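You operate a simulated robot arm through the tools that you are given. There is no shell and no other tool. Be economical: measure what you need, move in short steps, check, and stop when the job is done.

Carry out the task below with a simulated two-armed robot. There is one attempt and no reset: what you move stays moved.

Task
Open the grey drawer, fetch the gold corner guard from the bench top before the green chest and set it in the inside of the grey drawer and shut the drawer again. Take the small green case and leave it in the grey tray. The order is free. Set down upright: small green case.

Only the result counts: the job must be done as asked and must still hold three seconds after the hand-in. Knocking over, shifting, dropping, spilling or breaking anything else fails it.

Robot
Two 7-joint arms with three-finger grippers on one trunk, on a base that drives. Base frame: it is fixed to the floor where the robot stands at the start and does not move with it; the origin is under the middle of the robot, x ahead of it, y to its left, z up; the surface under the hand at the start is at about z = 850. Readings come in mm, rad, newtons and seconds.
The left shoulder is at the start at [30, 124, 1008], the right one opposite. With the tool pointing down near the work surface each hand reaches from about 100 to 780 mm from the robot's upright axis, wherever it stands, measured 20 degrees to its own side. Places, roughly: corner guard [-4000, 1000, 750]; grey drawer [600, -100, 800]; grey tray [-4750, 5750, 750]; inside of the grey drawer [700, -100, 700]; small green case (8x5x9 cm) [-5600, 2400, 800]. Payload 2.2 kg a hand.
The tool frame of a hand sits at the grasp point between the pads (the TCP): z along the fingers, y along the line on which they close. The tips reach 28 mm beyond it. Largest opening 102 mm; the body of the gripper starts 71 mm behind the TCP.
Orientation is that of the tool frame in the base frame, as a unit quaternion [x, y, z, w]. With the fingers straight down and closing along the base's y, the tool's x points along the base's -x, its y along +y and its z along -z.

Tools
- The arms move only by the tool send_rows. It takes "left_motion", "right_motion" or both (then of equal length, played together; a hand with none holds still); each is a list that holds one entry, the list of rows, each a list of 7 numbers: the finger opening in mm, from 0 to 102, then the shift along the base's x, y, z in mm, then the turn, a rotation vector about the base's x, y, z in rad. In form: [[[grip, x, y, z, ax, ay, az], ...]]. A call has 1 to 20 rows; each row is the pose to reach, as a shift and turn from the pose commanded when the call began. Rows are played at 5 a second. More than 50 mm and 0.15 rad between two rows, or a gripper value outside its range, and nothing of the call is played. Where a pose cannot be reached the arm comes as near as it can. A force on the tool above 40 N (or 10 N above the force at the start of the call, whichever is more), or a blocked arm, ends the call early, and 0.2 s more pass. The fingers move at their own pace and stop on an object; they squeeze with about 24 N. The grip force told is the motor's: it shows also when the fingers shut on nothing. Time passes only in rows, and 0.2 s behind the last, so rows that repeat a pose let the fingers close. It gives the time, the measured TCP pose, the force on the tool (base axes), the opening and the grip force at its end, in the units of the frame above (readings bear some noise), with the torque about the TCP (base axes, N m) and any sound that the robot's microphone picked up.
- Cameras (640 x 400 px; columns grow to the right, rows downward): "scene" is now at [21.6, 6, 1700.5]; the picture's right is [0.17, -0.98, 0.00], its down [-0.88, -0.16, -0.44] and it looks along [0.43, 0.08, -0.90] (base axes); focal length 258 px, centre (320, 200). "left" rides on the left gripper at [72, 38, -86] in its tool frame; the picture's right is [-0.46, 0.89, 0.00], its down [-0.60, -0.32, -0.73] and it looks along [-0.65, -0.34, 0.68] (tool axes); focal length 256 px, centre (320, 200). "right" rides on the right gripper at [69, 44, -86] in its tool frame; the picture's right is [-0.53, 0.85, 0.00], its down [-0.58, -0.36, -0.73] and it looks along [-0.62, -0.39, 0.68] (tool axes); focal length 256 px, centre (320, 200). There is no depth. A picture from a camera that has moved, and an enlarged one, comes with that camera's place and axes in the base frame and with its lens. The place of the scene camera against the robot may be out by one fixed shift of up to 18 mm in any direction.
- snapshot(camera): a new picture of that camera. No time passes.
- slide_trunk(by): slides the trunk up (or, below 0, down) by that many mm; the arms and the scene camera ride with it, the base frame stays. It gives what a move gives, with no picture.
- drive_base(legs): drives the robot by 1 to 6 legs, each [ahead, left, turn to the left] in mm, mm and rad, along the robot's own axes; the way and the turn of a leg run together, so that a leg with both is an arc; at most 1500 mm and 3.142 rad a leg. The arms and the cameras ride along, it lands a little off, and it stops where it bumps. It gives what a move gives.
- turn_head(pan, tilt): turns the head with the scene camera to pan (to the left, within 2.496 rad either way) and tilt (down, from -0.506 to 1.204), counted from straight ahead of the robot. It gives what a move gives.
- zoom(camera, box): a new picture of the part [left, top, right, bottom] of that camera's present view, enlarged. No time passes.
- close_job(): hands the job in; it is judged then, once.

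Go step by step. Nothing tells you exact positions but the pictures and the camera data: compare them with the known pose of the tool, close in by small moves and look again before you grip or let go. The budget is 165 turns and 130 pictures, counting those below and the enlarged ones. Unless the task says otherwise, let go and move clear before handing in, and close with one line.

The tools are called after ">>>" as name(argument=value, ...) on one line, values as JSON. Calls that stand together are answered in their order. send_rows: Moves the arms, as the interface text tells. Its arguments: {"type":"object","properties":{"left_motion":{"type":"array","items":{"type":"array","items":{"type":"array","items":{"type":"number"}}}},"right_motion":{"type":"array","items":{"type":"array","items":{"type":"array","items":{"type":"number"}}}}},"required":[]} The other tools are called the same way: slide_trunk (by) slides the trunk up or down; drive_base (legs) drives the base; turn_head (pan, tilt) turns the head that bears the scene camera; snapshot (camera) takes a picture; zoom (camera, box) takes an enlarged picture of a part of a camera's view; close_job () hands the job in.

At the start:

```text
time_s: 0.0
left_ee_pos: [517.0, 378.1, 993.5]
left_tool_rot: [0.0, 1.0, -0.001, -0.001]
left_ft_force: [-0.3, 0.7, -0.8]
left_moment: [0.0, 0.03, 0.02]
left_opening: 102.1
left_grip_force: 0.0
right_ee_pos: [406.3, -98.6, 964.0]
right_tool_rot: [0.0, 1.0, 0.0, 0.001]
right_ft_force: [0.5, 0.1, -0.2]
right_moment: [0.01, 0.02, -0.03]
right_opening: 102.1
right_grip_force: 0.0
trunk travel left (down, up): [-250.0, 290.0]
robot x, y, heading: [-1.0, -1.0, -0.001]
head pan, tilt: [0.175, 1.115]
```

scene: 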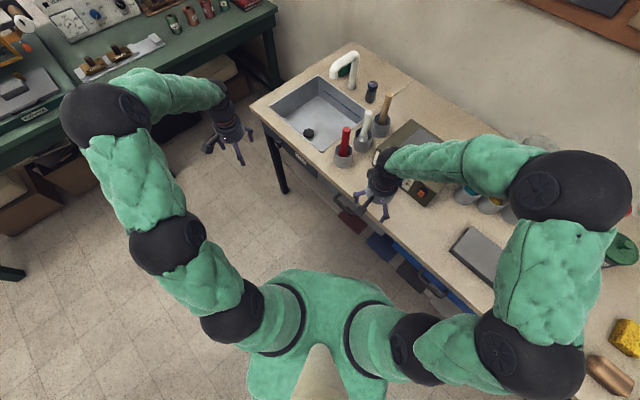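
right: 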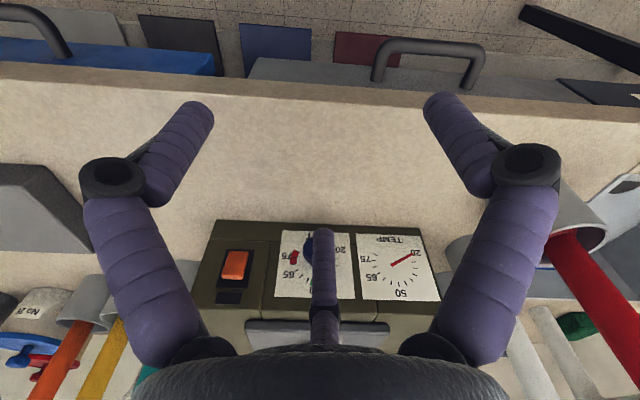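
left: 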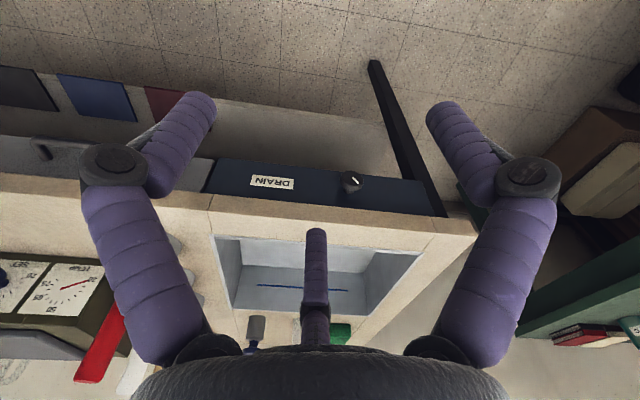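

The bench with drawers is ahead, turned relative to me; its front edge seems to run along about (0.53, 0.85). I'll look at the drawer fronts with the head lowered less.

>>> zoom(camera="scene", box=[240, 60, 560, 320])

>>> zoom(camera="right", box=[0, 0, 640, 200])

```text
1.54 times, centred on (400, 190) of scene
camera zoom: at [21.6, 6.0, 1700.5], right [0.17, -0.98, 0.0], down [-0.88, -0.16, -0.44], along [0.43, 0.08, -0.9], focal length 396 px, centre (197, 215)
```

zoom: 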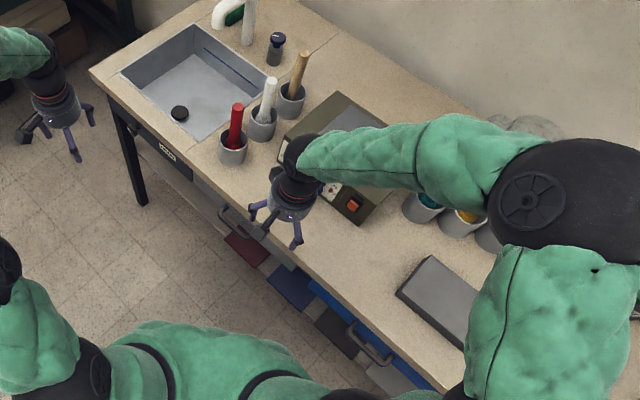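

```text
1.00 times, centred on (320, 100) of right (not enlarged: the box is as wide or as high as the picture)
camera zoom: at [337.3, -55.9, 1049.8], right [0.53, 0.85, 0.0], down [0.58, -0.36, 0.73], along [0.62, -0.39, -0.68], focal length 256 px, centre (320, 300)
```

zoom: 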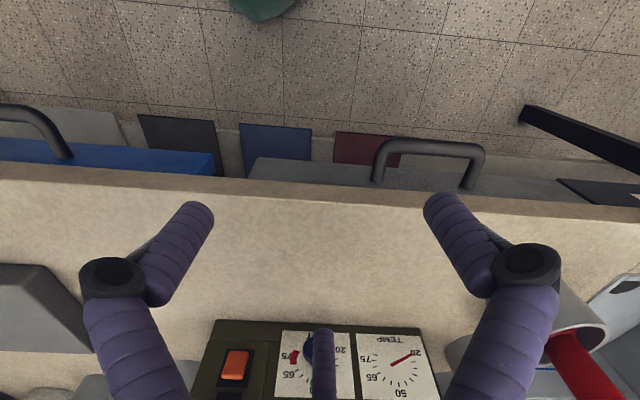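

I'll back off, shift left and turn to face the drawer bench squarely, then look.

>>> drive_base(legs=[[-250, 0, 0], [0, 500, 0], [0, 0, -0.62]])

>>> turn_head(pan=0, tilt=0.7)

>>> snapshot(camera="scene")

>>> snapshot(camera="right")

```text
time_s: 4.2
left_ee_pos: [273.5, 843.9, 994.3]
left_tool_rot: [-0.007, 1.0, -0.001, -0.001]
left_ft_force: [0.4, -0.2, 0.0]
left_moment: [-0.01, 0.03, 0.0]
left_opening: 102.0
left_grip_force: 0.2
right_ee_pos: [170.2, 365.8, 964.5]
right_tool_rot: [-0.007, 1.0, 0.0, -0.001]
right_ft_force: [0.9, 0.3, 0.4]
right_moment: [0.02, 0.02, 0.0]
right_opening: 102.0
right_grip_force: 0.1
trunk travel left (down, up): [-250.0, 290.0]
robot x, y, heading: [-238.8, 461.0, 0.016]
head pan, tilt: [0.175, 1.115]
stopped in leg 2: the robot was blocked; the commanded pose is now the measured one
```

```text
time_s: 5.1
left_ee_pos: [274.0, 844.9, 994.1]
left_tool_rot: [-0.007, 1.0, 0.001, 0.001]
left_ft_force: [1.7, -0.3, -0.4]
left_moment: [0.02, -0.04, -0.03]
left_opening: 102.0
left_grip_force: 0.0
right_ee_pos: [170.5, 366.8, 963.9]
right_tool_rot: [-0.006, 1.0, -0.001, 0.0]
right_ft_force: [0.2, 0.0, -0.5]
right_moment: [-0.02, 0.0, -0.02]
right_opening: 101.8
right_grip_force: 0.0
trunk travel left (down, up): [-250.0, 290.0]
robot x, y, heading: [-234.1, 459.6, 0.014]
head pan, tilt: [0.0, 0.7]
```

```text
124 pictures are left
camera scene: at [-192.8, 455.5, 1731.5], right [0.01, -1.0, 0.0], down [-0.64, -0.01, -0.76], along [0.76, 0.01, -0.64], focal length 258 px, centre (320, 200)
```

scene: 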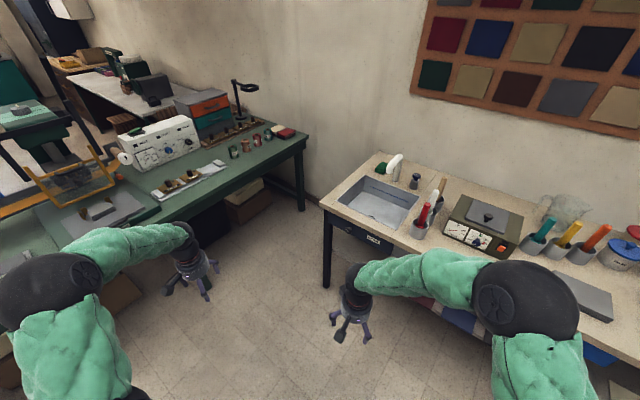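

```text
123 pictures are left
camera right: at [100.2, 408.3, 1050.1], right [0.52, 0.85, 0.0], down [0.58, -0.36, 0.73], along [0.62, -0.38, -0.68], focal length 256 px, centre (320, 200)
```

right: 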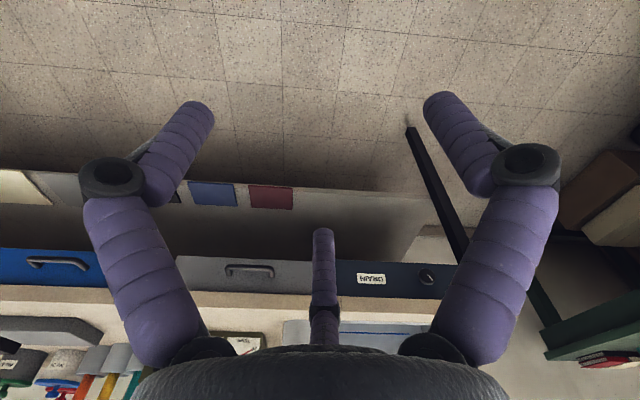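

The drawer front and handle are clear: handle about (471,-13,773). Something blocked me on the left; look there.

>>> turn_head(pan=1.3, tilt=0.8)

>>> snapshot(camera="scene")

>>> turn_head(pan=2.4, tilt=0.4)

>>> snapshot(camera="scene")

>>> turn_head(pan=-2.0, tilt=0.4)

>>> snapshot(camera="scene")

```text
time_s: 6.6
left_ee_pos: [273.5, 843.9, 994.7]
left_tool_rot: [-0.007, 1.0, 0.0, 0.001]
left_ft_force: [0.7, 0.7, 0.5]
left_moment: [0.02, -0.01, 0.02]
left_opening: 101.9
left_grip_force: 0.0
right_ee_pos: [169.9, 367.8, 963.2]
right_tool_rot: [-0.007, 1.0, 0.0, 0.0]
right_ft_force: [-0.6, -1.2, 0.4]
right_moment: [-0.02, -0.01, 0.01]
right_opening: 101.9
right_grip_force: 0.0
trunk travel left (down, up): [-250.0, 290.0]
robot x, y, heading: [-240.5, 457.9, 0.014]
head pan, tilt: [1.3, 0.799]
```

```text
122 pictures are left
camera scene: at [-257.2, 532.2, 1723.3], right [0.97, -0.25, 0.0], down [-0.18, -0.69, -0.7], along [0.18, 0.67, -0.72], focal length 258 px, centre (320, 200)
```

scene: 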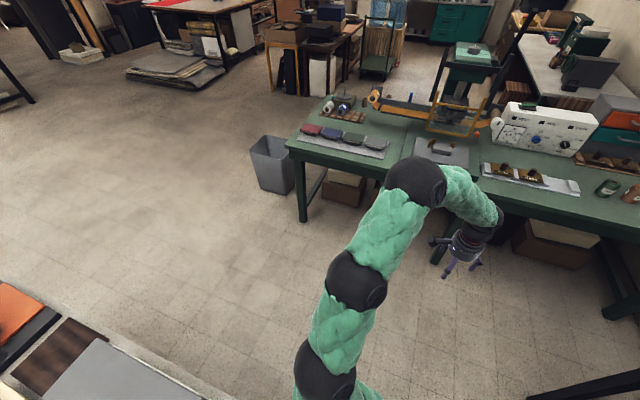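

```text
time_s: 7.9
left_ee_pos: [273.9, 843.7, 995.0]
left_tool_rot: [-0.007, 1.0, 0.0, 0.001]
left_ft_force: [-1.0, -0.5, 0.3]
left_moment: [0.0, 0.0, 0.02]
left_opening: 102.2
left_grip_force: 0.1
right_ee_pos: [169.0, 366.5, 964.9]
right_tool_rot: [-0.008, 1.0, 0.0, 0.0]
right_ft_force: [-1.0, 0.5, -0.2]
right_moment: [0.02, 0.01, 0.0]
right_opening: 101.7
right_grip_force: 0.1
trunk travel left (down, up): [-250.0, 290.0]
robot x, y, heading: [-239.2, 459.3, 0.014]
head pan, tilt: [2.4, 0.4]
```

```text
121 pictures are left
camera scene: at [-346.8, 515.9, 1758.4], right [0.67, 0.75, 0.0], down [0.29, -0.26, -0.92], along [-0.69, 0.61, -0.39], focal length 258 px, centre (320, 200)
```

scene: 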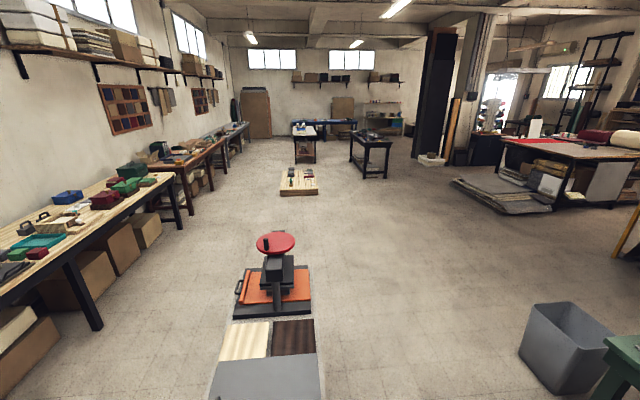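

```text
time_s: 11.4
left_ee_pos: [274.1, 843.9, 994.2]
left_tool_rot: [-0.007, 1.0, 0.0, 0.001]
left_ft_force: [0.0, 0.0, 0.2]
left_moment: [0.02, -0.01, -0.03]
left_opening: 101.9
left_grip_force: 0.0
right_ee_pos: [168.6, 365.6, 964.8]
right_tool_rot: [-0.007, 1.0, 0.0, 0.0]
right_ft_force: [-0.6, -0.1, 0.5]
right_moment: [0.0, -0.04, 0.02]
right_opening: 101.7
right_grip_force: 0.2
trunk travel left (down, up): [-250.0, 290.0]
robot x, y, heading: [-238.5, 459.3, 0.014]
head pan, tilt: [-2.0, 0.4]
```

```text
120 pictures are left
camera scene: at [-315.0, 369.4, 1758.4], right [-0.92, 0.4, 0.0], down [0.16, 0.36, -0.92], along [-0.37, -0.84, -0.39], focal length 258 px, centre (320, 200)
```

scene: 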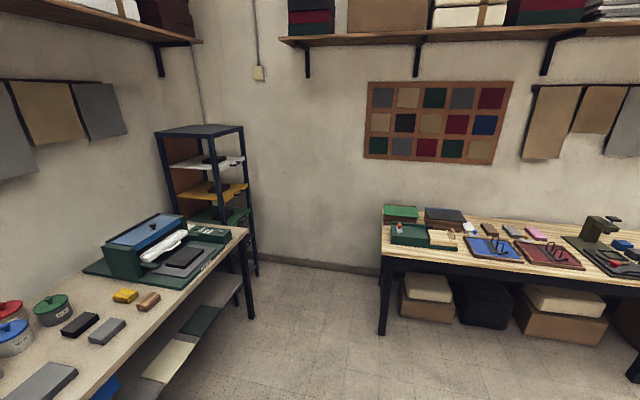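

Unclear what's blocking at the left-rear; check with steep tilt.

>>> turn_head(pan=1.9, tilt=1.1)

>>> snapshot(camera="scene")

```text
time_s: 14.7
left_ee_pos: [273.7, 843.6, 995.1]
left_tool_rot: [-0.007, 1.0, 0.0, 0.001]
left_ft_force: [1.2, 1.1, -0.4]
left_moment: [0.01, 0.02, -0.01]
left_opening: 101.9
left_grip_force: 0.0
right_ee_pos: [169.5, 364.7, 964.6]
right_tool_rot: [-0.007, 1.0, 0.0, 0.0]
right_ft_force: [-0.2, -0.7, 0.4]
right_moment: [-0.01, 0.0, 0.04]
right_opening: 101.8
right_grip_force: 0.1
trunk travel left (down, up): [-250.0, 290.0]
robot x, y, heading: [-238.8, 460.0, 0.015]
head pan, tilt: [1.901, 1.1]
```

```text
119 pictures are left
camera scene: at [-298.9, 513.6, 1701.6], right [0.94, 0.34, 0.0], down [0.3, -0.84, -0.45], along [-0.15, 0.43, -0.89], focal length 258 px, centre (320, 200)
```

scene: 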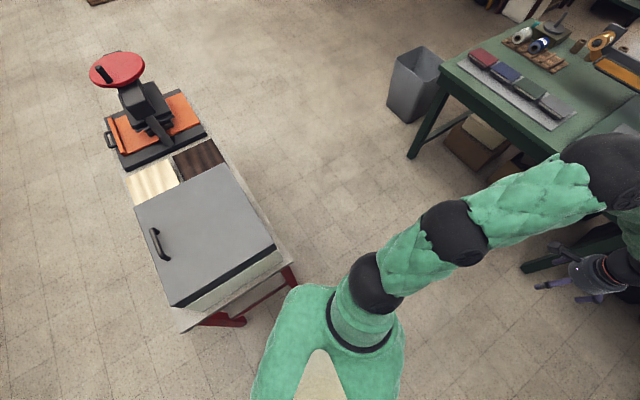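

The island table with red legs stopped me. I'll drive ahead and turn to face the drawer square-on.

>>> drive_base(legs=[[310, -8, 0], [0, 0, -0.635]])

>>> turn_head(pan=-0.25, tilt=0.95)

>>> snapshot(camera="scene")

>>> snapshot(camera="right")

```text
time_s: 18.4
left_ee_pos: [710.1, 469.4, 995.1]
left_tool_rot: [0.299, 0.954, 0.001, 0.001]
left_ft_force: [0.0, -0.2, -0.1]
left_moment: [0.01, -0.03, -0.01]
left_opening: 102.0
left_grip_force: 0.1
right_ee_pos: [346.8, 142.3, 964.1]
right_tool_rot: [0.299, 0.954, 0.0, 0.0]
right_ft_force: [-0.6, 0.1, -0.1]
right_moment: [0.04, 0.0, -0.01]
right_opening: 102.0
right_grip_force: 0.1
trunk travel left (down, up): [-250.0, 290.0]
robot x, y, heading: [72.8, 453.8, -0.606]
head pan, tilt: [1.901, 1.1]
```

```text
time_s: 20.4
left_ee_pos: [710.6, 471.5, 993.9]
left_tool_rot: [0.299, 0.954, 0.0, 0.001]
left_ft_force: [-0.3, 0.6, 0.0]
left_moment: [0.0, 0.0, -0.01]
left_opening: 101.8
left_grip_force: 0.1
right_ee_pos: [347.8, 142.4, 964.1]
right_tool_rot: [0.3, 0.954, 0.0, 0.0]
right_ft_force: [1.2, -0.4, -0.2]
right_moment: [0.0, 0.02, -0.03]
right_opening: 102.0
right_grip_force: 0.1
trunk travel left (down, up): [-250.0, 290.0]
robot x, y, heading: [69.9, 454.6, -0.609]
head pan, tilt: [-0.25, 0.949]
```

```text
118 pictures are left
camera scene: at [83.2, 413.0, 1711.8], right [-0.76, -0.65, 0.0], down [-0.53, 0.61, -0.58], along [0.38, -0.44, -0.81], focal length 258 px, centre (320, 200)
```

scene: 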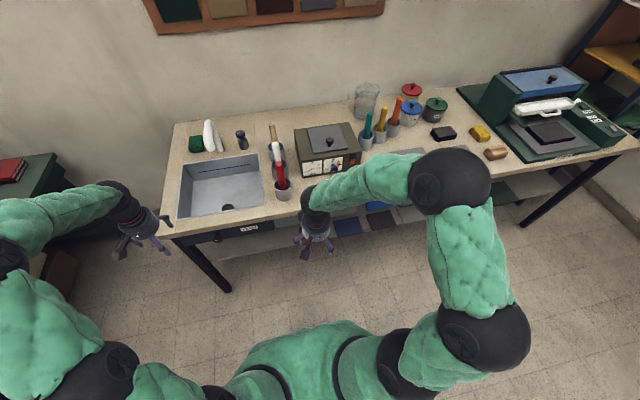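

```text
117 pictures are left
camera right: at [315.2, 217.0, 1050.1], right [0.92, 0.39, 0.0], down [0.26, -0.63, 0.73], along [0.28, -0.67, -0.68], focal length 256 px, centre (320, 200)
```

right: 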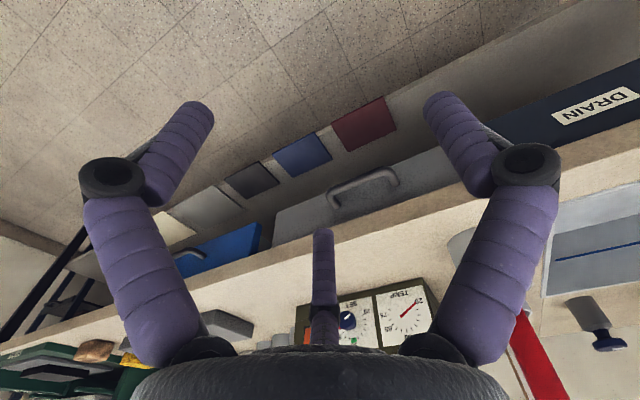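

Robot is about square to the bench. I'll bring the right hand to a horizontal pose (fingers along the bench normal, closing vertically), 100 mm in front of the handle.

>>> send_rows(right_motion=[[[90, 2.75, -5.56, -5, 0.01756, -0.1053, -0.0756], [70, 5.5, -11.1, -15, 0.0351, -0.2106, -0.1511], [60, 8.25, -16.7, -30, 0.0527, -0.3159, -0.2267], [60, 11, -22.2, -45, 0.0703, -0.4213, -0.3023], [60, 13.75, -27.8, -60, 0.0878, -0.5266, -0.3778], [60, 16.5, -33.4, -75, 0.1054, -0.6319, -0.4534], [60, 19.25, -38.9, -90, 0.1229, -0.7372, -0.5289], [60, 22, -44.5, -100, 0.1405, -0.8425, -0.6045], [60, 24.75, -50.1, -110, 0.1581, -0.9478, -0.6801], [60, 27.5, -55.6, -120, 0.1756, -1.0531, -0.7556], [60, 30.25, -61.2, -130, 0.1932, -1.1584, -0.8312], [60, 33, -66.7, -140, 0.2108, -1.2638, -0.9068], [60, 35.75, -72.3, -150, 0.2283, -1.3691, -0.9823], [60, 38.5, -77.9, -165, 0.2459, -1.4744, -1.0579], [60, 41.25, -83.4, -180, 0.2634, -1.5797, -1.1334], [60, 44, -89, -189, 0.281, -1.685, -1.209], [60, 44, -89, -189, 0.281, -1.685, -1.209]]])

>>> snapshot(camera="right")

>>> snapshot(camera="scene")

```text
time_s: 24.1
left_ee_pos: [708.7, 471.2, 994.4]
left_tool_rot: [0.299, 0.954, 0.0, 0.001]
left_ft_force: [-0.2, -0.1, 0.4]
left_moment: [-0.01, -0.01, 0.02]
left_opening: 102.0
left_grip_force: 0.1
right_ee_pos: [390.8, 52.9, 776.2]
right_tool_rot: [0.627, 0.326, 0.32, 0.631]
right_ft_force: [0.8, 0.5, 0.2]
right_moment: [0.0, 0.04, 0.0]
right_opening: 60.0
right_grip_force: 0.0
trunk travel left (down, up): [-250.0, 290.0]
robot x, y, heading: [69.5, 453.3, -0.608]
head pan, tilt: [-0.25, 0.949]
```

```text
116 pictures are left
camera right: at [360.8, 159.0, 817.9], right [-0.3, -0.43, 0.85], down [-0.93, -0.05, -0.36], along [0.19, -0.9, -0.38], focal length 256 px, centre (320, 200)
```

right: 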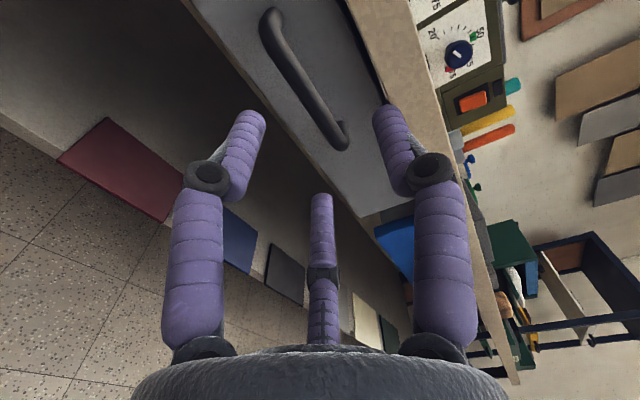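

```text
115 pictures are left
camera scene: at [82.7, 413.1, 1711.8], right [-0.76, -0.65, 0.0], down [-0.53, 0.61, -0.58], along [0.38, -0.44, -0.81], focal length 258 px, centre (320, 200)
```

scene: 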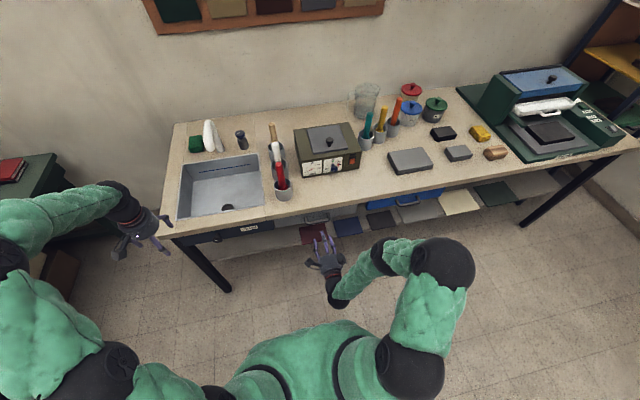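

The hand is lined up; bar centre about (476,-2,773). Move in 95 mm and close on the bar.

>>> send_rows(right_motion=[[[60, 20, -13, -1, 0, 0, 0], [60, 40, -26, -2, 0, 0, 0], [60, 60, -38, -3, 0, 0, 0], [60, 72, -46, -3, 0, 0, 0], [60, 79, -51, -3, 0, 0, 0], [60, 79, -51, -3, 0, 0, 0], [0, 79, -51, -3, 0, 0, 0], [0, 79, -51, -3, 0, 0, 0], [0, 79, -51, -3, 0, 0, 0]]])

>>> snapshot(camera="right")

```text
time_s: 25.7
left_ee_pos: [710.2, 469.9, 995.0]
left_tool_rot: [0.3, 0.954, 0.0, 0.001]
left_ft_force: [-0.2, 0.3, -0.6]
left_moment: [-0.04, 0.02, -0.02]
left_opening: 102.2
left_grip_force: 0.1
right_ee_pos: [463.0, 3.9, 761.1]
right_tool_rot: [0.64, 0.326, 0.312, 0.622]
right_ft_force: [-4.5, -7.7, -16.4]
right_moment: [0.4, -0.09, 0.55]
right_opening: 21.9
right_grip_force: 23.8
trunk travel left (down, up): [-250.0, 290.0]
robot x, y, heading: [69.6, 455.8, -0.612]
head pan, tilt: [-0.25, 0.949]
stopped in row 8 (right hand): the force on the tool passed its limit at 50 N (the readings are from after the stop); the commanded pose is now the measured one
```

```text
114 pictures are left
camera right: at [435.8, 109.2, 807.8], right [-0.29, -0.44, 0.85], down [-0.94, -0.03, -0.34], along [0.17, -0.9, -0.41], focal length 256 px, centre (320, 200)
```

right: 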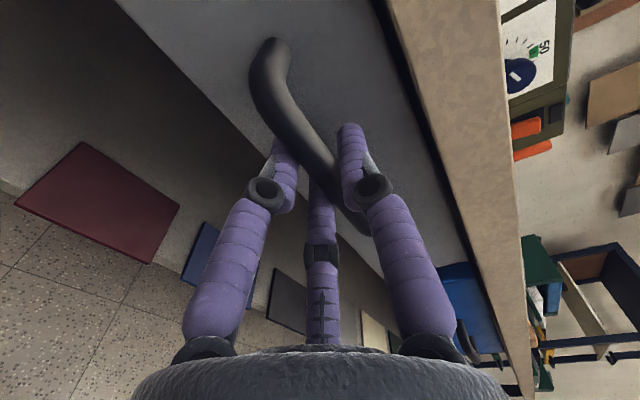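

Gripped on the bar. Now pull straight out along the bench normal.

>>> send_rows(right_motion=[[[0, -8, 6, 0, 0, 0, 0], [0, -24, 17, 0, 0, 0, 0], [0, -41, 29, 0, 0, 0, 0], [0, -57, 41, 0, 0, 0, 0], [0, -73, 52, 0, 0, 0, 0], [0, -89, 64, 0, 0, 0, 0], [0, -106, 75, 0, 0, 0, 0], [0, -122, 87, 0, 0, 0, 0], [0, -138, 99, 0, 0, 0, 0], [0, -154, 110, 0, 0, 0, 0], [0, -163, 116, 0, 0, 0, 0]]])

>>> snapshot(camera="scene")

```text
time_s: 27.8
left_ee_pos: [708.6, 470.3, 995.1]
left_tool_rot: [0.3, 0.954, 0.0, 0.001]
left_ft_force: [-0.1, 0.0, -0.7]
left_moment: [0.0, -0.04, 0.02]
left_opening: 102.0
left_grip_force: 0.2
right_ee_pos: [321.4, 108.8, 762.7]
right_tool_rot: [0.64, 0.331, 0.314, 0.618]
right_ft_force: [-2.7, 0.1, -11.9]
right_moment: [0.42, -0.04, -0.11]
right_opening: 21.5
right_grip_force: 44.9
trunk travel left (down, up): [-250.0, 290.0]
robot x, y, heading: [72.7, 457.4, -0.608]
head pan, tilt: [-0.25, 0.949]
stopped in row 10 (right hand): the force on the tool passed its limit at 42 N (the readings are from after the stop); the commanded pose is now the measured one
```

```text
113 pictures are left
camera scene: at [82.4, 412.8, 1712.1], right [-0.76, -0.65, 0.0], down [-0.53, 0.62, -0.58], along [0.38, -0.44, -0.81], focal length 258 px, centre (320, 200)
```

scene: 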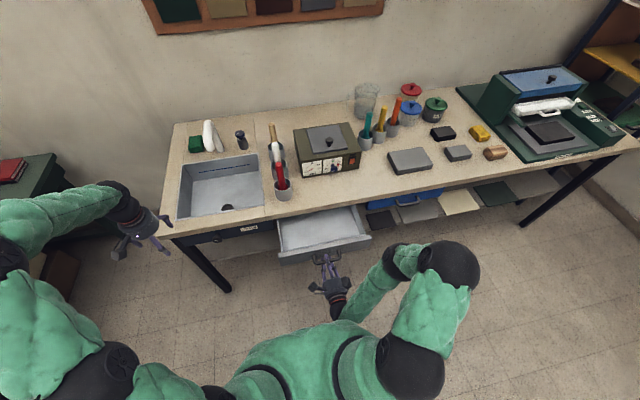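

The drawer is open about 175 mm. Release, back off, lift and turn the hand back down.

>>> send_rows(right_motion=[[[60, 0, 0, 0, 0, 0, 0], [60, 0, 0, 0, 0, 0, 0], [60, -20, 14, 0, 0, 0, 0], [60, -40, 28, 0, 0, 0, 0], [60, -60, 42, 0, 0, 0, 0], [60, -75, 52, 20, -0.0281, 0.1685, 0.1209]]])

```text
refused: row 6 steps farther than a row can; nothing moved
```

>>> send_rows(right_motion=[[[60, 0, 0, 0, 0, 0, 0], [60, 0, 0, 0, 0, 0, 0], [60, -20, 14, 0, 0, 0, 0], [60, -40, 28, 0, 0, 0, 0], [60, -60, 42, 0, 0, 0, 0], [60, -70, 48, 15, -0.0176, 0.1053, 0.0756], [60, -70, 48, 30, -0.0351, 0.2106, 0.1511], [60, -70, 48, 45, -0.0527, 0.3159, 0.2267], [60, -70, 48, 60, -0.0703, 0.4213, 0.3023], [60, -70, 48, 80, -0.0878, 0.5266, 0.3778], [60, -70, 48, 100, -0.1054, 0.6319, 0.4534], [60, -70, 48, 120, -0.1229, 0.7372, 0.5289], [60, -70, 48, 140, -0.1405, 0.8425, 0.6045], [60, -70, 48, 160, -0.1581, 0.9478, 0.6801], [60, -70, 48, 180, -0.1756, 1.0531, 0.7556], [60, -70, 48, 200, -0.1932, 1.1584, 0.8312], [60, -70, 48, 220, -0.2108, 1.2638, 0.9068], [60, -70, 48, 240, -0.2283, 1.3691, 0.9823], [60, -70, 48, 240, -0.2459, 1.4744, 1.0579], [60, -70, 48, 240, -0.2634, 1.5797, 1.1334]]])

>>> turn_head(pan=-0.2, tilt=1.05)

>>> snapshot(camera="scene")

>>> snapshot(camera="right")

```text
time_s: 32.0
left_ee_pos: [709.7, 470.2, 995.0]
left_tool_rot: [0.3, 0.954, 0.001, 0.001]
left_ft_force: [0.1, 0.6, 0.9]
left_moment: [-0.03, -0.02, 0.0]
left_opening: 102.0
left_grip_force: 0.1
right_ee_pos: [252.4, 152.6, 1003.4]
right_tool_rot: [0.326, 0.944, 0.002, 0.047]
right_ft_force: [-0.9, 3.7, -0.1]
right_moment: [-0.26, -0.05, -0.11]
right_opening: 60.0
right_grip_force: 0.0
right hand out of reach, approached as far as the arm can: row 17, 18
trunk travel left (down, up): [-250.0, 290.0]
robot x, y, heading: [71.9, 453.9, -0.603]
head pan, tilt: [-0.25, 0.949]
```

```text
time_s: 32.7
left_ee_pos: [710.4, 470.1, 995.4]
left_tool_rot: [0.299, 0.954, 0.0, 0.001]
left_ft_force: [-0.4, -0.2, -0.2]
left_moment: [-0.01, -0.04, 0.0]
left_opening: 102.1
left_grip_force: 0.1
right_ee_pos: [253.4, 151.5, 1003.8]
right_tool_rot: [0.323, 0.945, 0.001, 0.048]
right_ft_force: [0.2, 0.1, 0.1]
right_moment: [-0.01, 0.01, 0.01]
right_opening: 60.0
right_grip_force: 0.1
trunk travel left (down, up): [-250.0, 290.0]
robot x, y, heading: [67.7, 454.2, -0.609]
head pan, tilt: [-0.201, 1.051]
```

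```text
112 pictures are left
camera scene: at [81.5, 419.7, 1704.7], right [-0.72, -0.69, 0.0], down [-0.6, 0.63, -0.5], along [0.34, -0.36, -0.87], focal length 258 px, centre (320, 200)
```

scene: 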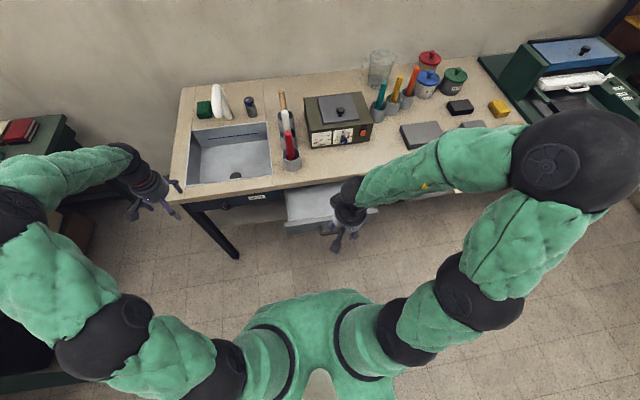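

```text
111 pictures are left
camera right: at [218.2, 229.0, 1084.3], right [0.94, 0.34, 0.08], down [0.16, -0.62, 0.77], along [0.31, -0.71, -0.63], focal length 256 px, centre (320, 200)
```

right: 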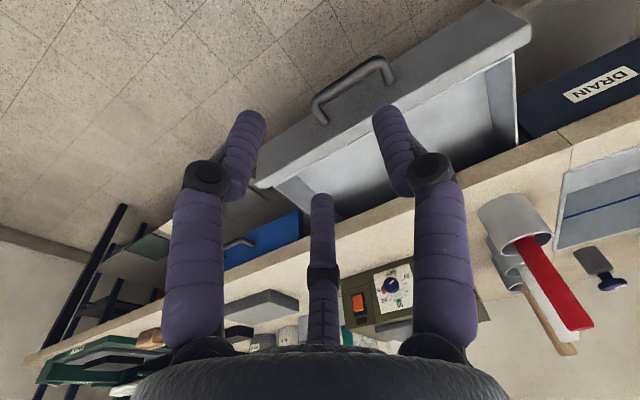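

The drawer is open and the handle is free. I'll tuck the left hand in, raise the trunk, and go toward the aisle between island and wall bench.

>>> send_rows(left_motion=[[[60, -40, -2, 0, 0, 0, 0], [60, -80, -4, 0, 0, 0, 0], [60, -120, -6, 0, 0, 0, 0], [60, -160, -8, 0, 0, 0, 0], [60, -192, -10, 0, 0, 0, 0]]])

>>> slide_trunk(by=150)

>>> drive_base(legs=[[-130, 0, 0], [0, -1060, 0], [100, 0, 0], [0, 0, -1.57]])

>>> turn_head(pan=-1.0, tilt=0.5)

>>> snapshot(camera="scene")

```text
time_s: 33.9
left_ee_pos: [518.2, 460.3, 995.4]
left_tool_rot: [0.301, 0.954, 0.0, 0.001]
left_ft_force: [0.7, -0.4, 0.6]
left_moment: [-0.04, -0.07, 0.01]
left_opening: 59.9
left_grip_force: 0.1
right_ee_pos: [251.9, 155.9, 1004.4]
right_tool_rot: [0.339, 0.94, 0.009, 0.043]
right_ft_force: [-0.2, -0.8, 0.5]
right_moment: [0.0, -0.01, 0.01]
right_opening: 60.0
right_grip_force: 0.2
trunk travel left (down, up): [-250.0, 290.0]
robot x, y, heading: [72.3, 453.9, -0.606]
head pan, tilt: [-0.201, 1.051]
```

```text
time_s: 35.6
left_ee_pos: [519.0, 459.9, 1146.2]
left_tool_rot: [0.3, 0.954, -0.001, 0.0]
left_ft_force: [-0.1, -0.3, 0.3]
left_moment: [-0.01, -0.01, 0.02]
left_opening: 59.8
left_grip_force: 0.1
right_ee_pos: [253.5, 154.1, 1153.0]
right_tool_rot: [0.339, 0.94, 0.01, 0.044]
right_ft_force: [0.1, 0.1, -1.1]
right_moment: [0.03, 0.0, 0.02]
right_opening: 60.2
right_grip_force: 0.1
trunk travel left (down, up): [-400.0, 140.0]
robot x, y, heading: [70.2, 459.7, -0.611]
head pan, tilt: [-0.201, 1.051]
```

```text
time_s: 46.6
left_ee_pos: [-559.4, -844.9, 1145.3]
left_tool_rot: [0.889, 0.457, -0.001, 0.001]
left_ft_force: [0.2, 0.5, -1.3]
left_moment: [0.01, 0.05, 0.02]
left_opening: 59.7
left_grip_force: 0.0
right_ee_pos: [-862.5, -574.6, 1154.1]
right_tool_rot: [0.907, 0.419, -0.025, 0.037]
right_ft_force: [-0.1, -0.7, 0.9]
right_moment: [0.03, -0.05, -0.01]
right_opening: 59.8
right_grip_force: 0.0
trunk travel left (down, up): [-400.0, 140.0]
robot x, y, heading: [-558.9, -394.3, -2.197]
head pan, tilt: [-0.201, 1.051]
```

```text
time_s: 47.7
left_ee_pos: [-560.0, -844.0, 1145.4]
left_tool_rot: [0.889, 0.457, -0.001, 0.001]
left_ft_force: [-0.2, 0.8, -0.5]
left_moment: [0.0, -0.01, 0.04]
left_opening: 60.0
left_grip_force: 0.0
right_ee_pos: [-862.0, -574.5, 1152.7]
right_tool_rot: [0.906, 0.42, -0.025, 0.038]
right_ft_force: [-0.2, 0.0, 0.1]
right_moment: [-0.02, 0.0, -0.02]
right_opening: 60.2
right_grip_force: 0.1
trunk travel left (down, up): [-400.0, 140.0]
robot x, y, heading: [-560.6, -397.0, -2.191]
head pan, tilt: [-1.0, 0.499]
```

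```text
110 pictures are left
camera scene: at [-641.9, -371.3, 1899.2], right [0.05, 1.0, 0.0], down [0.48, -0.02, -0.88], along [-0.88, 0.04, -0.48], focal length 258 px, centre (320, 200)
```

scene: 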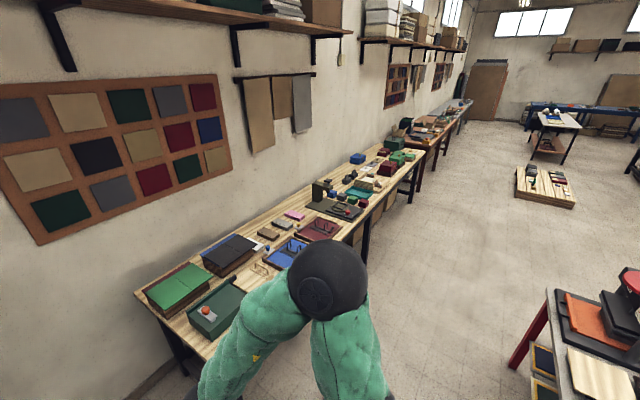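

The guard should be on the farther bench along this wall. I'll stay facing the wall and strafe right along the aisle.

>>> drive_base(legs=[[0, -1500, 0], [0, -1400, 0]])

>>> turn_head(pan=-0.4, tilt=0.6)

>>> snapshot(camera="scene")

```text
time_s: 61.7
left_ee_pos: [-2905.1, 846.4, 1145.4]
left_tool_rot: [0.889, 0.458, -0.001, 0.001]
left_ft_force: [0.4, 0.1, 0.0]
left_moment: [0.0, 0.01, 0.01]
left_opening: 60.0
left_grip_force: 0.1
right_ee_pos: [-3206.6, 1116.4, 1153.3]
right_tool_rot: [0.906, 0.42, -0.024, 0.038]
right_ft_force: [0.4, 0.5, 0.3]
right_moment: [-0.06, -0.01, 0.02]
right_opening: 60.1
right_grip_force: 0.0
trunk travel left (down, up): [-400.0, 140.0]
robot x, y, heading: [-2899.7, 1295.3, -2.192]
head pan, tilt: [-1.0, 0.499]
```

```text
time_s: 62.7
left_ee_pos: [-2904.9, 847.8, 1146.6]
left_tool_rot: [0.889, 0.458, -0.001, 0.0]
left_ft_force: [-0.4, 0.7, -0.1]
left_moment: [-0.01, -0.01, 0.01]
left_opening: 59.9
left_grip_force: 0.0
right_ee_pos: [-3207.7, 1116.8, 1153.9]
right_tool_rot: [0.906, 0.42, -0.024, 0.037]
right_ft_force: [-0.5, 0.1, -1.0]
right_moment: [-0.02, -0.01, -0.01]
right_opening: 59.9
right_grip_force: 0.1
trunk travel left (down, up): [-400.0, 140.0]
robot x, y, heading: [-2902.2, 1296.7, -2.19]
head pan, tilt: [-0.4, 0.6]
```

```text
109 pictures are left
camera scene: at [-2971.9, 1269.8, 1890.2], right [-0.52, 0.85, 0.0], down [0.48, 0.3, -0.83], along [-0.7, -0.43, -0.56], focal length 258 px, centre (320, 200)
```

scene: 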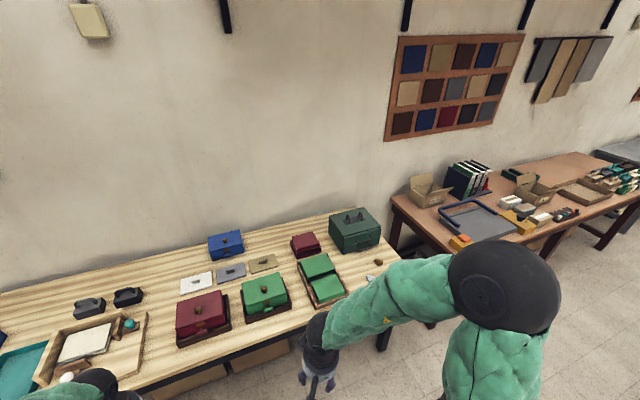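

Guard expected near pixel (375,265); zoom in.

>>> zoom(camera="scene", box=[290, 190, 440, 300])

```text
3.64 times, centred on (365, 245) of scene
camera zoom: at [-2971.9, 1269.8, 1890.2], right [-0.52, 0.85, 0.0], down [0.48, 0.3, -0.83], along [-0.7, -0.43, -0.56], focal length 937 px, centre (156, 36)
```

zoom: 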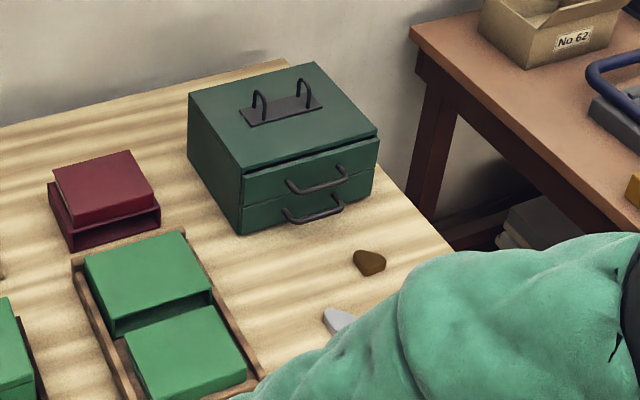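

The gold guard is at roughly (-4017,1026). Approach so it sits in front of the right hand.

>>> drive_base(legs=[[0, -600, 0], [290, 0, 0]])

>>> turn_head(pan=-0.2, tilt=1.0)

>>> snapshot(camera="scene")

>>> snapshot(camera="right")

```text
time_s: 67.7
left_ee_pos: [-3558.4, 958.7, 1145.1]
left_tool_rot: [0.888, 0.46, -0.001, 0.001]
left_ft_force: [-0.5, 0.6, 0.2]
left_moment: [0.01, 0.0, -0.01]
left_opening: 60.0
left_grip_force: 0.1
right_ee_pos: [-3862.3, 1228.9, 1153.2]
right_tool_rot: [0.906, 0.422, -0.024, 0.037]
right_ft_force: [0.4, 0.0, -0.4]
right_moment: [0.0, -0.02, 0.03]
right_opening: 60.3
right_grip_force: 0.1
trunk travel left (down, up): [-400.0, 140.0]
robot x, y, heading: [-3560.7, 1409.7, -2.188]
head pan, tilt: [-0.4, 0.6]
```

```text
time_s: 68.6
left_ee_pos: [-3558.1, 959.7, 1145.7]
left_tool_rot: [0.888, 0.46, -0.001, 0.001]
left_ft_force: [-0.2, -0.2, -0.6]
left_moment: [0.0, 0.0, -0.02]
left_opening: 59.7
left_grip_force: 0.1
right_ee_pos: [-3860.7, 1228.0, 1153.8]
right_tool_rot: [0.906, 0.422, -0.025, 0.038]
right_ft_force: [0.2, 0.0, -0.1]
right_moment: [-0.03, 0.03, -0.03]
right_opening: 60.2
right_grip_force: 0.0
trunk travel left (down, up): [-400.0, 140.0]
robot x, y, heading: [-3559.8, 1411.9, -2.186]
head pan, tilt: [-0.201, 1.0]
```

```text
107 pictures are left
camera scene: at [-3601.8, 1380.9, 1858.2], right [-0.68, 0.73, 0.0], down [0.61, 0.58, -0.54], along [-0.39, -0.37, -0.84], focal length 258 px, centre (320, 200)
```

scene: 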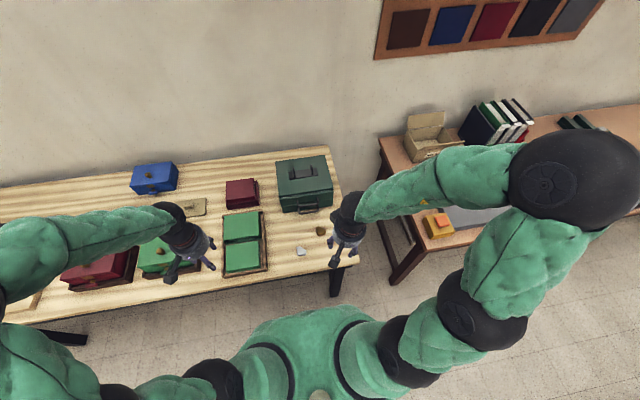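

```text
106 pictures are left
camera right: at [-3782.2, 1260.1, 1236.1], right [0.3, -0.95, 0.08], down [-0.64, -0.14, 0.76], along [-0.71, -0.28, -0.65], focal length 256 px, centre (320, 200)
```

right: 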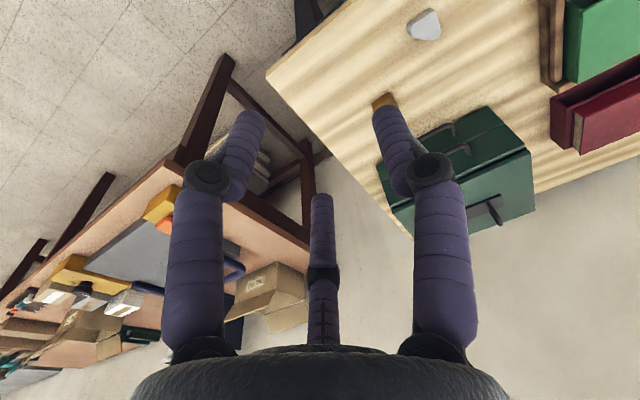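

Guard estimated at (-3985,1017). Move the right hand above it at z≈880, tool vertical, and look.

>>> send_rows(right_motion=[[[80, -12, -21, -27, 0.009, -0.001, 0], [80, -25, -42, -55, 0.018, -0.003, 0], [80, -37, -63, -82, 0.027, -0.004, 0], [80, -50, -84, -110, 0.036, -0.005, 0], [80, -62, -105, -137, 0.045, -0.006, 0], [80, -74, -127, -164, 0.054, -0.008, 0], [80, -87, -148, -192, 0.063, -0.009, 0], [80, -99, -169, -219, 0.072, -0.01, 0], [80, -112, -190, -247, 0.081, -0.012, 0], [80, -124, -205, -274, 0.09, -0.013, 0], [80, -124, -205, -274, 0.09, -0.013, 0]]])

>>> snapshot(camera="right")

>>> zoom(camera="scene", box=[240, 140, 400, 280])

```text
time_s: 71.0
left_ee_pos: [-3557.0, 960.4, 1145.2]
left_tool_rot: [0.888, 0.46, 0.0, 0.0]
left_ft_force: [-0.3, -0.2, -0.1]
left_moment: [0.03, -0.04, -0.05]
left_opening: 59.9
left_grip_force: 0.0
right_ee_pos: [-3984.3, 1022.5, 880.8]
right_tool_rot: [0.906, 0.422, 0.0, 0.0]
right_ft_force: [0.6, 0.1, 0.6]
right_moment: [-0.01, 0.01, -0.01]
right_opening: 79.5
right_grip_force: 0.2
trunk travel left (down, up): [-400.0, 140.0]
robot x, y, heading: [-3559.6, 1406.6, -2.189]
head pan, tilt: [-0.201, 1.0]
```

```text
105 pictures are left
camera right: at [-3906.6, 1046.0, 966.0], right [0.3, -0.95, 0.0], down [-0.65, -0.21, 0.73], along [-0.7, -0.22, -0.68], focal length 256 px, centre (320, 200)
```

right: 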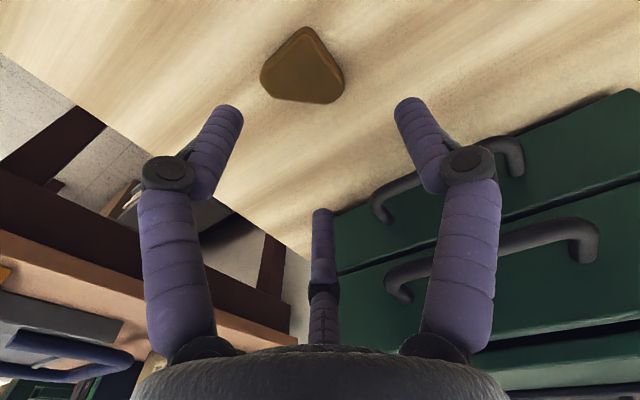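

```text
2.86 times, centred on (320, 210) of scene
camera zoom: at [-3601.5, 1381.0, 1858.2], right [-0.68, 0.73, 0.0], down [0.61, 0.58, -0.54], along [-0.39, -0.37, -0.84], focal length 736 px, centre (320, 171)
```

zoom: 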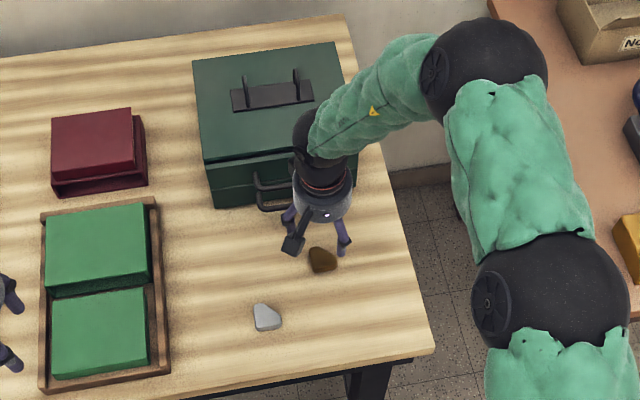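

>>> zoom(camera="right", box=[230, 10, 390, 120])

```text
3.64 times, centred on (310, 65) of right
camera zoom: at [-3906.6, 1046.0, 966.0], right [0.3, -0.95, 0.0], down [-0.65, -0.21, 0.73], along [-0.7, -0.22, -0.68], focal length 931 px, centre (356, 691)
```

zoom: 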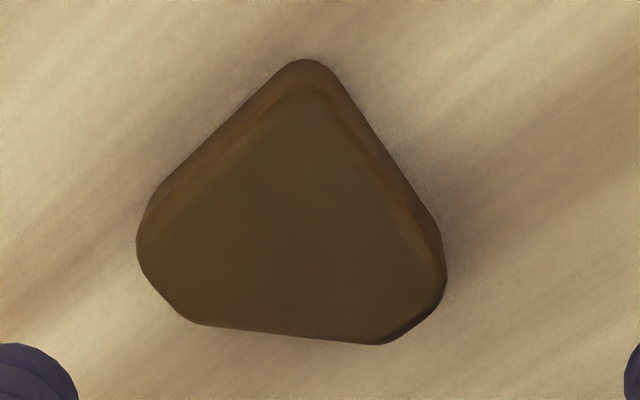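

The guard is a flat triangular plate about 45 mm across at ≈(-3971,1037). I'll turn the hand ~52° to grip flat side against blunt apex, hover and re-look.

>>> send_rows(right_motion=[[[80, 2, 2, 0, 0, 0, 0.13], [80, 4, 4, 0, 0, 0, 0.26], [80, 6, 6, 0, 0, 0, 0.39], [80, 8, 8, 0, 0, 0, 0.52], [80, 10, 11, 0, 0, 0, 0.65], [80, 12, 13, 0, 0, 0, 0.78], [80, 13, 15, 0, 0, 0, 0.91], [80, 13, 15, -15, 0, 0, 0.91], [80, 13, 15, -15, 0, 0, 0.91]]])

>>> snapshot(camera="right")

```text
time_s: 73.0
left_ee_pos: [-3557.3, 960.7, 1145.5]
left_tool_rot: [0.888, 0.459, -0.001, 0.001]
left_ft_force: [-0.2, 0.2, 0.1]
left_moment: [-0.03, 0.02, 0.01]
left_opening: 59.9
left_grip_force: 0.1
right_ee_pos: [-3951.8, 1058.9, 857.7]
right_tool_rot: [0.628, 0.778, -0.002, -0.002]
right_ft_force: [-0.3, 0.8, 0.3]
right_moment: [-0.02, 0.03, -0.02]
right_opening: 80.1
right_grip_force: 0.0
right hand out of reach, approached as far as the arm can: row 6, 7, 8, 9
trunk travel left (down, up): [-400.0, 140.0]
robot x, y, heading: [-3557.1, 1406.0, -2.19]
head pan, tilt: [-0.201, 1.0]
```

```text
102 pictures are left
camera right: at [-3924.5, 1134.4, 943.9], right [0.94, -0.34, 0.0], down [-0.23, -0.64, 0.73], along [-0.25, -0.69, -0.68], focal length 256 px, centre (320, 200)
```

right: 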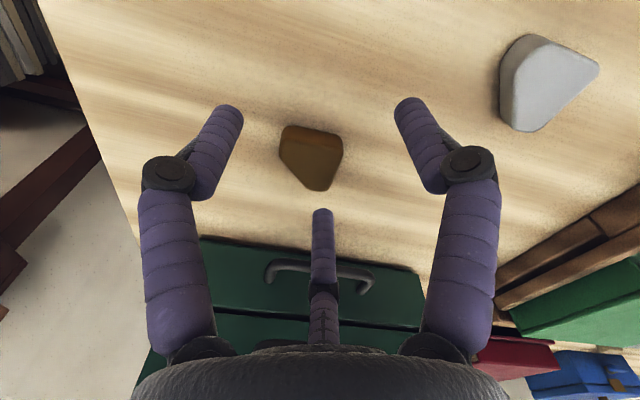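

The reach falls short with the trunk raised; guard top is at ≈(-3966,1037,807). I'll raise the hand and lower the trunk by 150.

>>> send_rows(right_motion=[[[80, 0, 0, 40, 0, 0, 0], [80, 0, 0, 80, 0, 0, 0], [80, 0, 0, 120, 0, 0, 0], [80, 0, 0, 160, 0, 0, 0]]])

>>> slide_trunk(by=-150)

>>> snapshot(camera="right")

```text
time_s: 74.0
left_ee_pos: [-3558.2, 959.0, 1145.1]
left_tool_rot: [0.888, 0.46, 0.0, 0.0]
left_ft_force: [0.3, -0.6, -0.4]
left_moment: [0.02, 0.01, 0.0]
left_opening: 60.0
left_grip_force: 0.0
right_ee_pos: [-3933.2, 1077.5, 941.8]
right_tool_rot: [0.628, 0.778, 0.0, -0.001]
right_ft_force: [-0.3, 0.4, 0.0]
right_moment: [-0.05, 0.0, -0.04]
right_opening: 80.0
right_grip_force: 0.0
right hand out of reach, approached as far as the arm can: row 1, 2, 3, 4
trunk travel left (down, up): [-400.0, 140.0]
robot x, y, heading: [-3561.3, 1407.4, -2.183]
head pan, tilt: [-0.201, 1.0]
```

```text
time_s: 75.3
left_ee_pos: [-3557.4, 960.0, 1016.1]
left_tool_rot: [0.888, 0.459, -0.001, 0.0]
left_ft_force: [-0.9, -0.3, 0.6]
left_moment: [0.0, -0.02, 0.01]
left_opening: 60.0
left_grip_force: 0.0
right_ee_pos: [-3934.3, 1079.6, 817.4]
right_tool_rot: [0.629, 0.778, -0.001, -0.001]
right_ft_force: [3.2, 4.6, 19.5]
right_moment: [0.33, -1.17, 0.18]
right_opening: 94.7
right_grip_force: 9.8
trunk travel left (down, up): [-272.0, 268.0]
robot x, y, heading: [-3557.9, 1408.2, -2.189]
head pan, tilt: [-0.201, 1.0]
stopped: the force on the tool passed its limit at 118 N (the readings are from after the stop); the commanded pose is now the measured one
```

```text
101 pictures are left
camera right: at [-3905.4, 1154.6, 902.9], right [0.94, -0.34, 0.0], down [-0.23, -0.64, 0.73], along [-0.26, -0.69, -0.68], focal length 256 px, centre (320, 200)
```

right: 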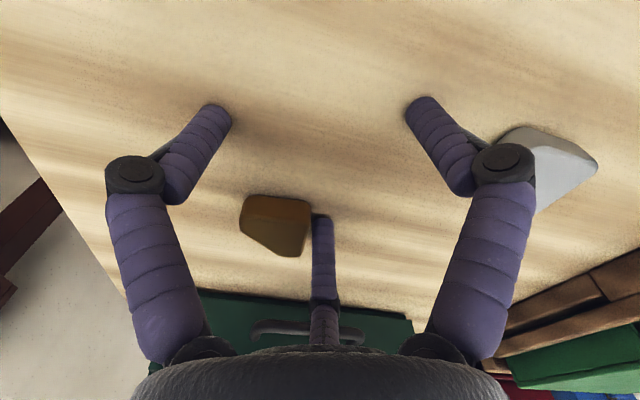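

The fingertips touched the bench (bench top ≈789) with nothing displaced. Lift, then centre over the guard.

>>> send_rows(right_motion=[[[80, 0, 0, 25, 0, 0, 0], [80, 0, 0, 50, 0, 0, 0], [80, -17, -20, 50, 0, 0, 0], [80, -33, -39, 45, 0, 0, 0], [80, -33, -39, 45, 0, 0, 0]]])

>>> snapshot(camera="right")

```text
time_s: 76.5
left_ee_pos: [-3558.0, 958.8, 1017.7]
left_tool_rot: [0.888, 0.46, 0.001, 0.001]
left_ft_force: [-0.7, 0.0, -1.2]
left_moment: [0.03, 0.0, 0.01]
left_opening: 59.8
left_grip_force: 0.0
right_ee_pos: [-3926.4, 1084.4, 846.4]
right_tool_rot: [0.629, 0.777, 0.0, -0.002]
right_ft_force: [0.6, -1.3, 0.4]
right_moment: [0.03, 0.04, 0.02]
right_opening: 79.8
right_grip_force: 0.1
right hand out of reach, approached as far as the arm can: row 1, 2, 3, 4, 5
trunk travel left (down, up): [-272.0, 268.0]
robot x, y, heading: [-3560.2, 1409.8, -2.19]
head pan, tilt: [-0.201, 1.0]
```

```text
100 pictures are left
camera right: at [-3897.0, 1160.7, 931.6], right [0.94, -0.34, 0.0], down [-0.23, -0.64, 0.73], along [-0.26, -0.69, -0.68], focal length 256 px, centre (320, 200)
```

right: 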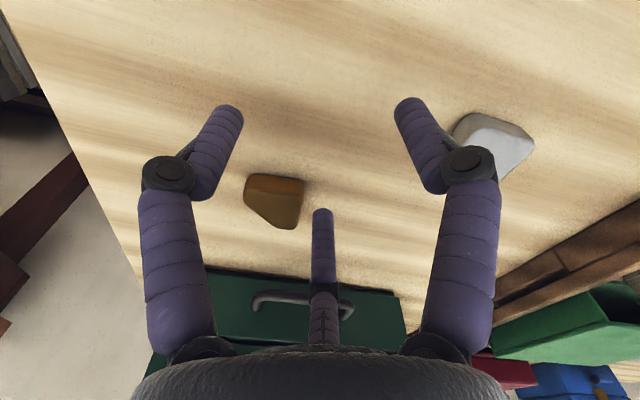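

This yaw is wrist-limited; return to the earlier yaw, where reach was fine, and grip the edge/corner pair aligned with it.

>>> send_rows(right_motion=[[[80, 0, 0, 15, 0, 0, -0.13], [80, 0, 0, 25, 0, 0, -0.26], [80, -5, -5, 25, 0, 0, -0.39], [80, -10, -15, 25, 0, 0, -0.52], [80, -20, -25, 25, 0, 0, -0.65], [80, -30, -35, 25, 0, 0, -0.78], [80, -41, -44, 25, 0, 0, -0.91], [80, -41, -44, 15, 0, 0, -0.94], [80, -41, -44, 15, 0, 0, -0.94]]])

>>> snapshot(camera="right")

```text
time_s: 78.5
left_ee_pos: [-3557.9, 960.0, 1017.1]
left_tool_rot: [0.888, 0.46, 0.0, 0.0]
left_ft_force: [-0.3, 0.5, 0.6]
left_moment: [0.01, 0.0, 0.0]
left_opening: 60.1
left_grip_force: 0.0
right_ee_pos: [-3964.5, 1040.5, 859.7]
right_tool_rot: [0.913, 0.408, 0.001, -0.002]
right_ft_force: [-0.1, 0.2, -0.3]
right_moment: [-0.02, -0.01, -0.01]
right_opening: 79.9
right_grip_force: 0.0
trunk travel left (down, up): [-272.0, 268.0]
robot x, y, heading: [-3556.7, 1407.4, -2.188]
head pan, tilt: [-0.201, 1.0]
```

```text
99 pictures are left
camera right: at [-3886.5, 1061.8, 944.7], right [0.27, -0.96, 0.0], down [-0.65, -0.19, 0.73], along [-0.7, -0.2, -0.68], focal length 256 px, centre (320, 200)
```

right: 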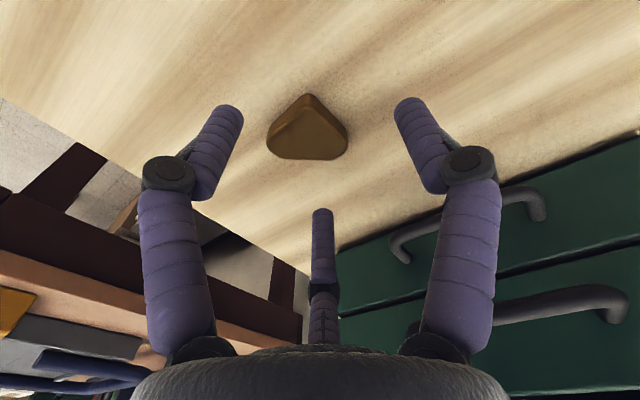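

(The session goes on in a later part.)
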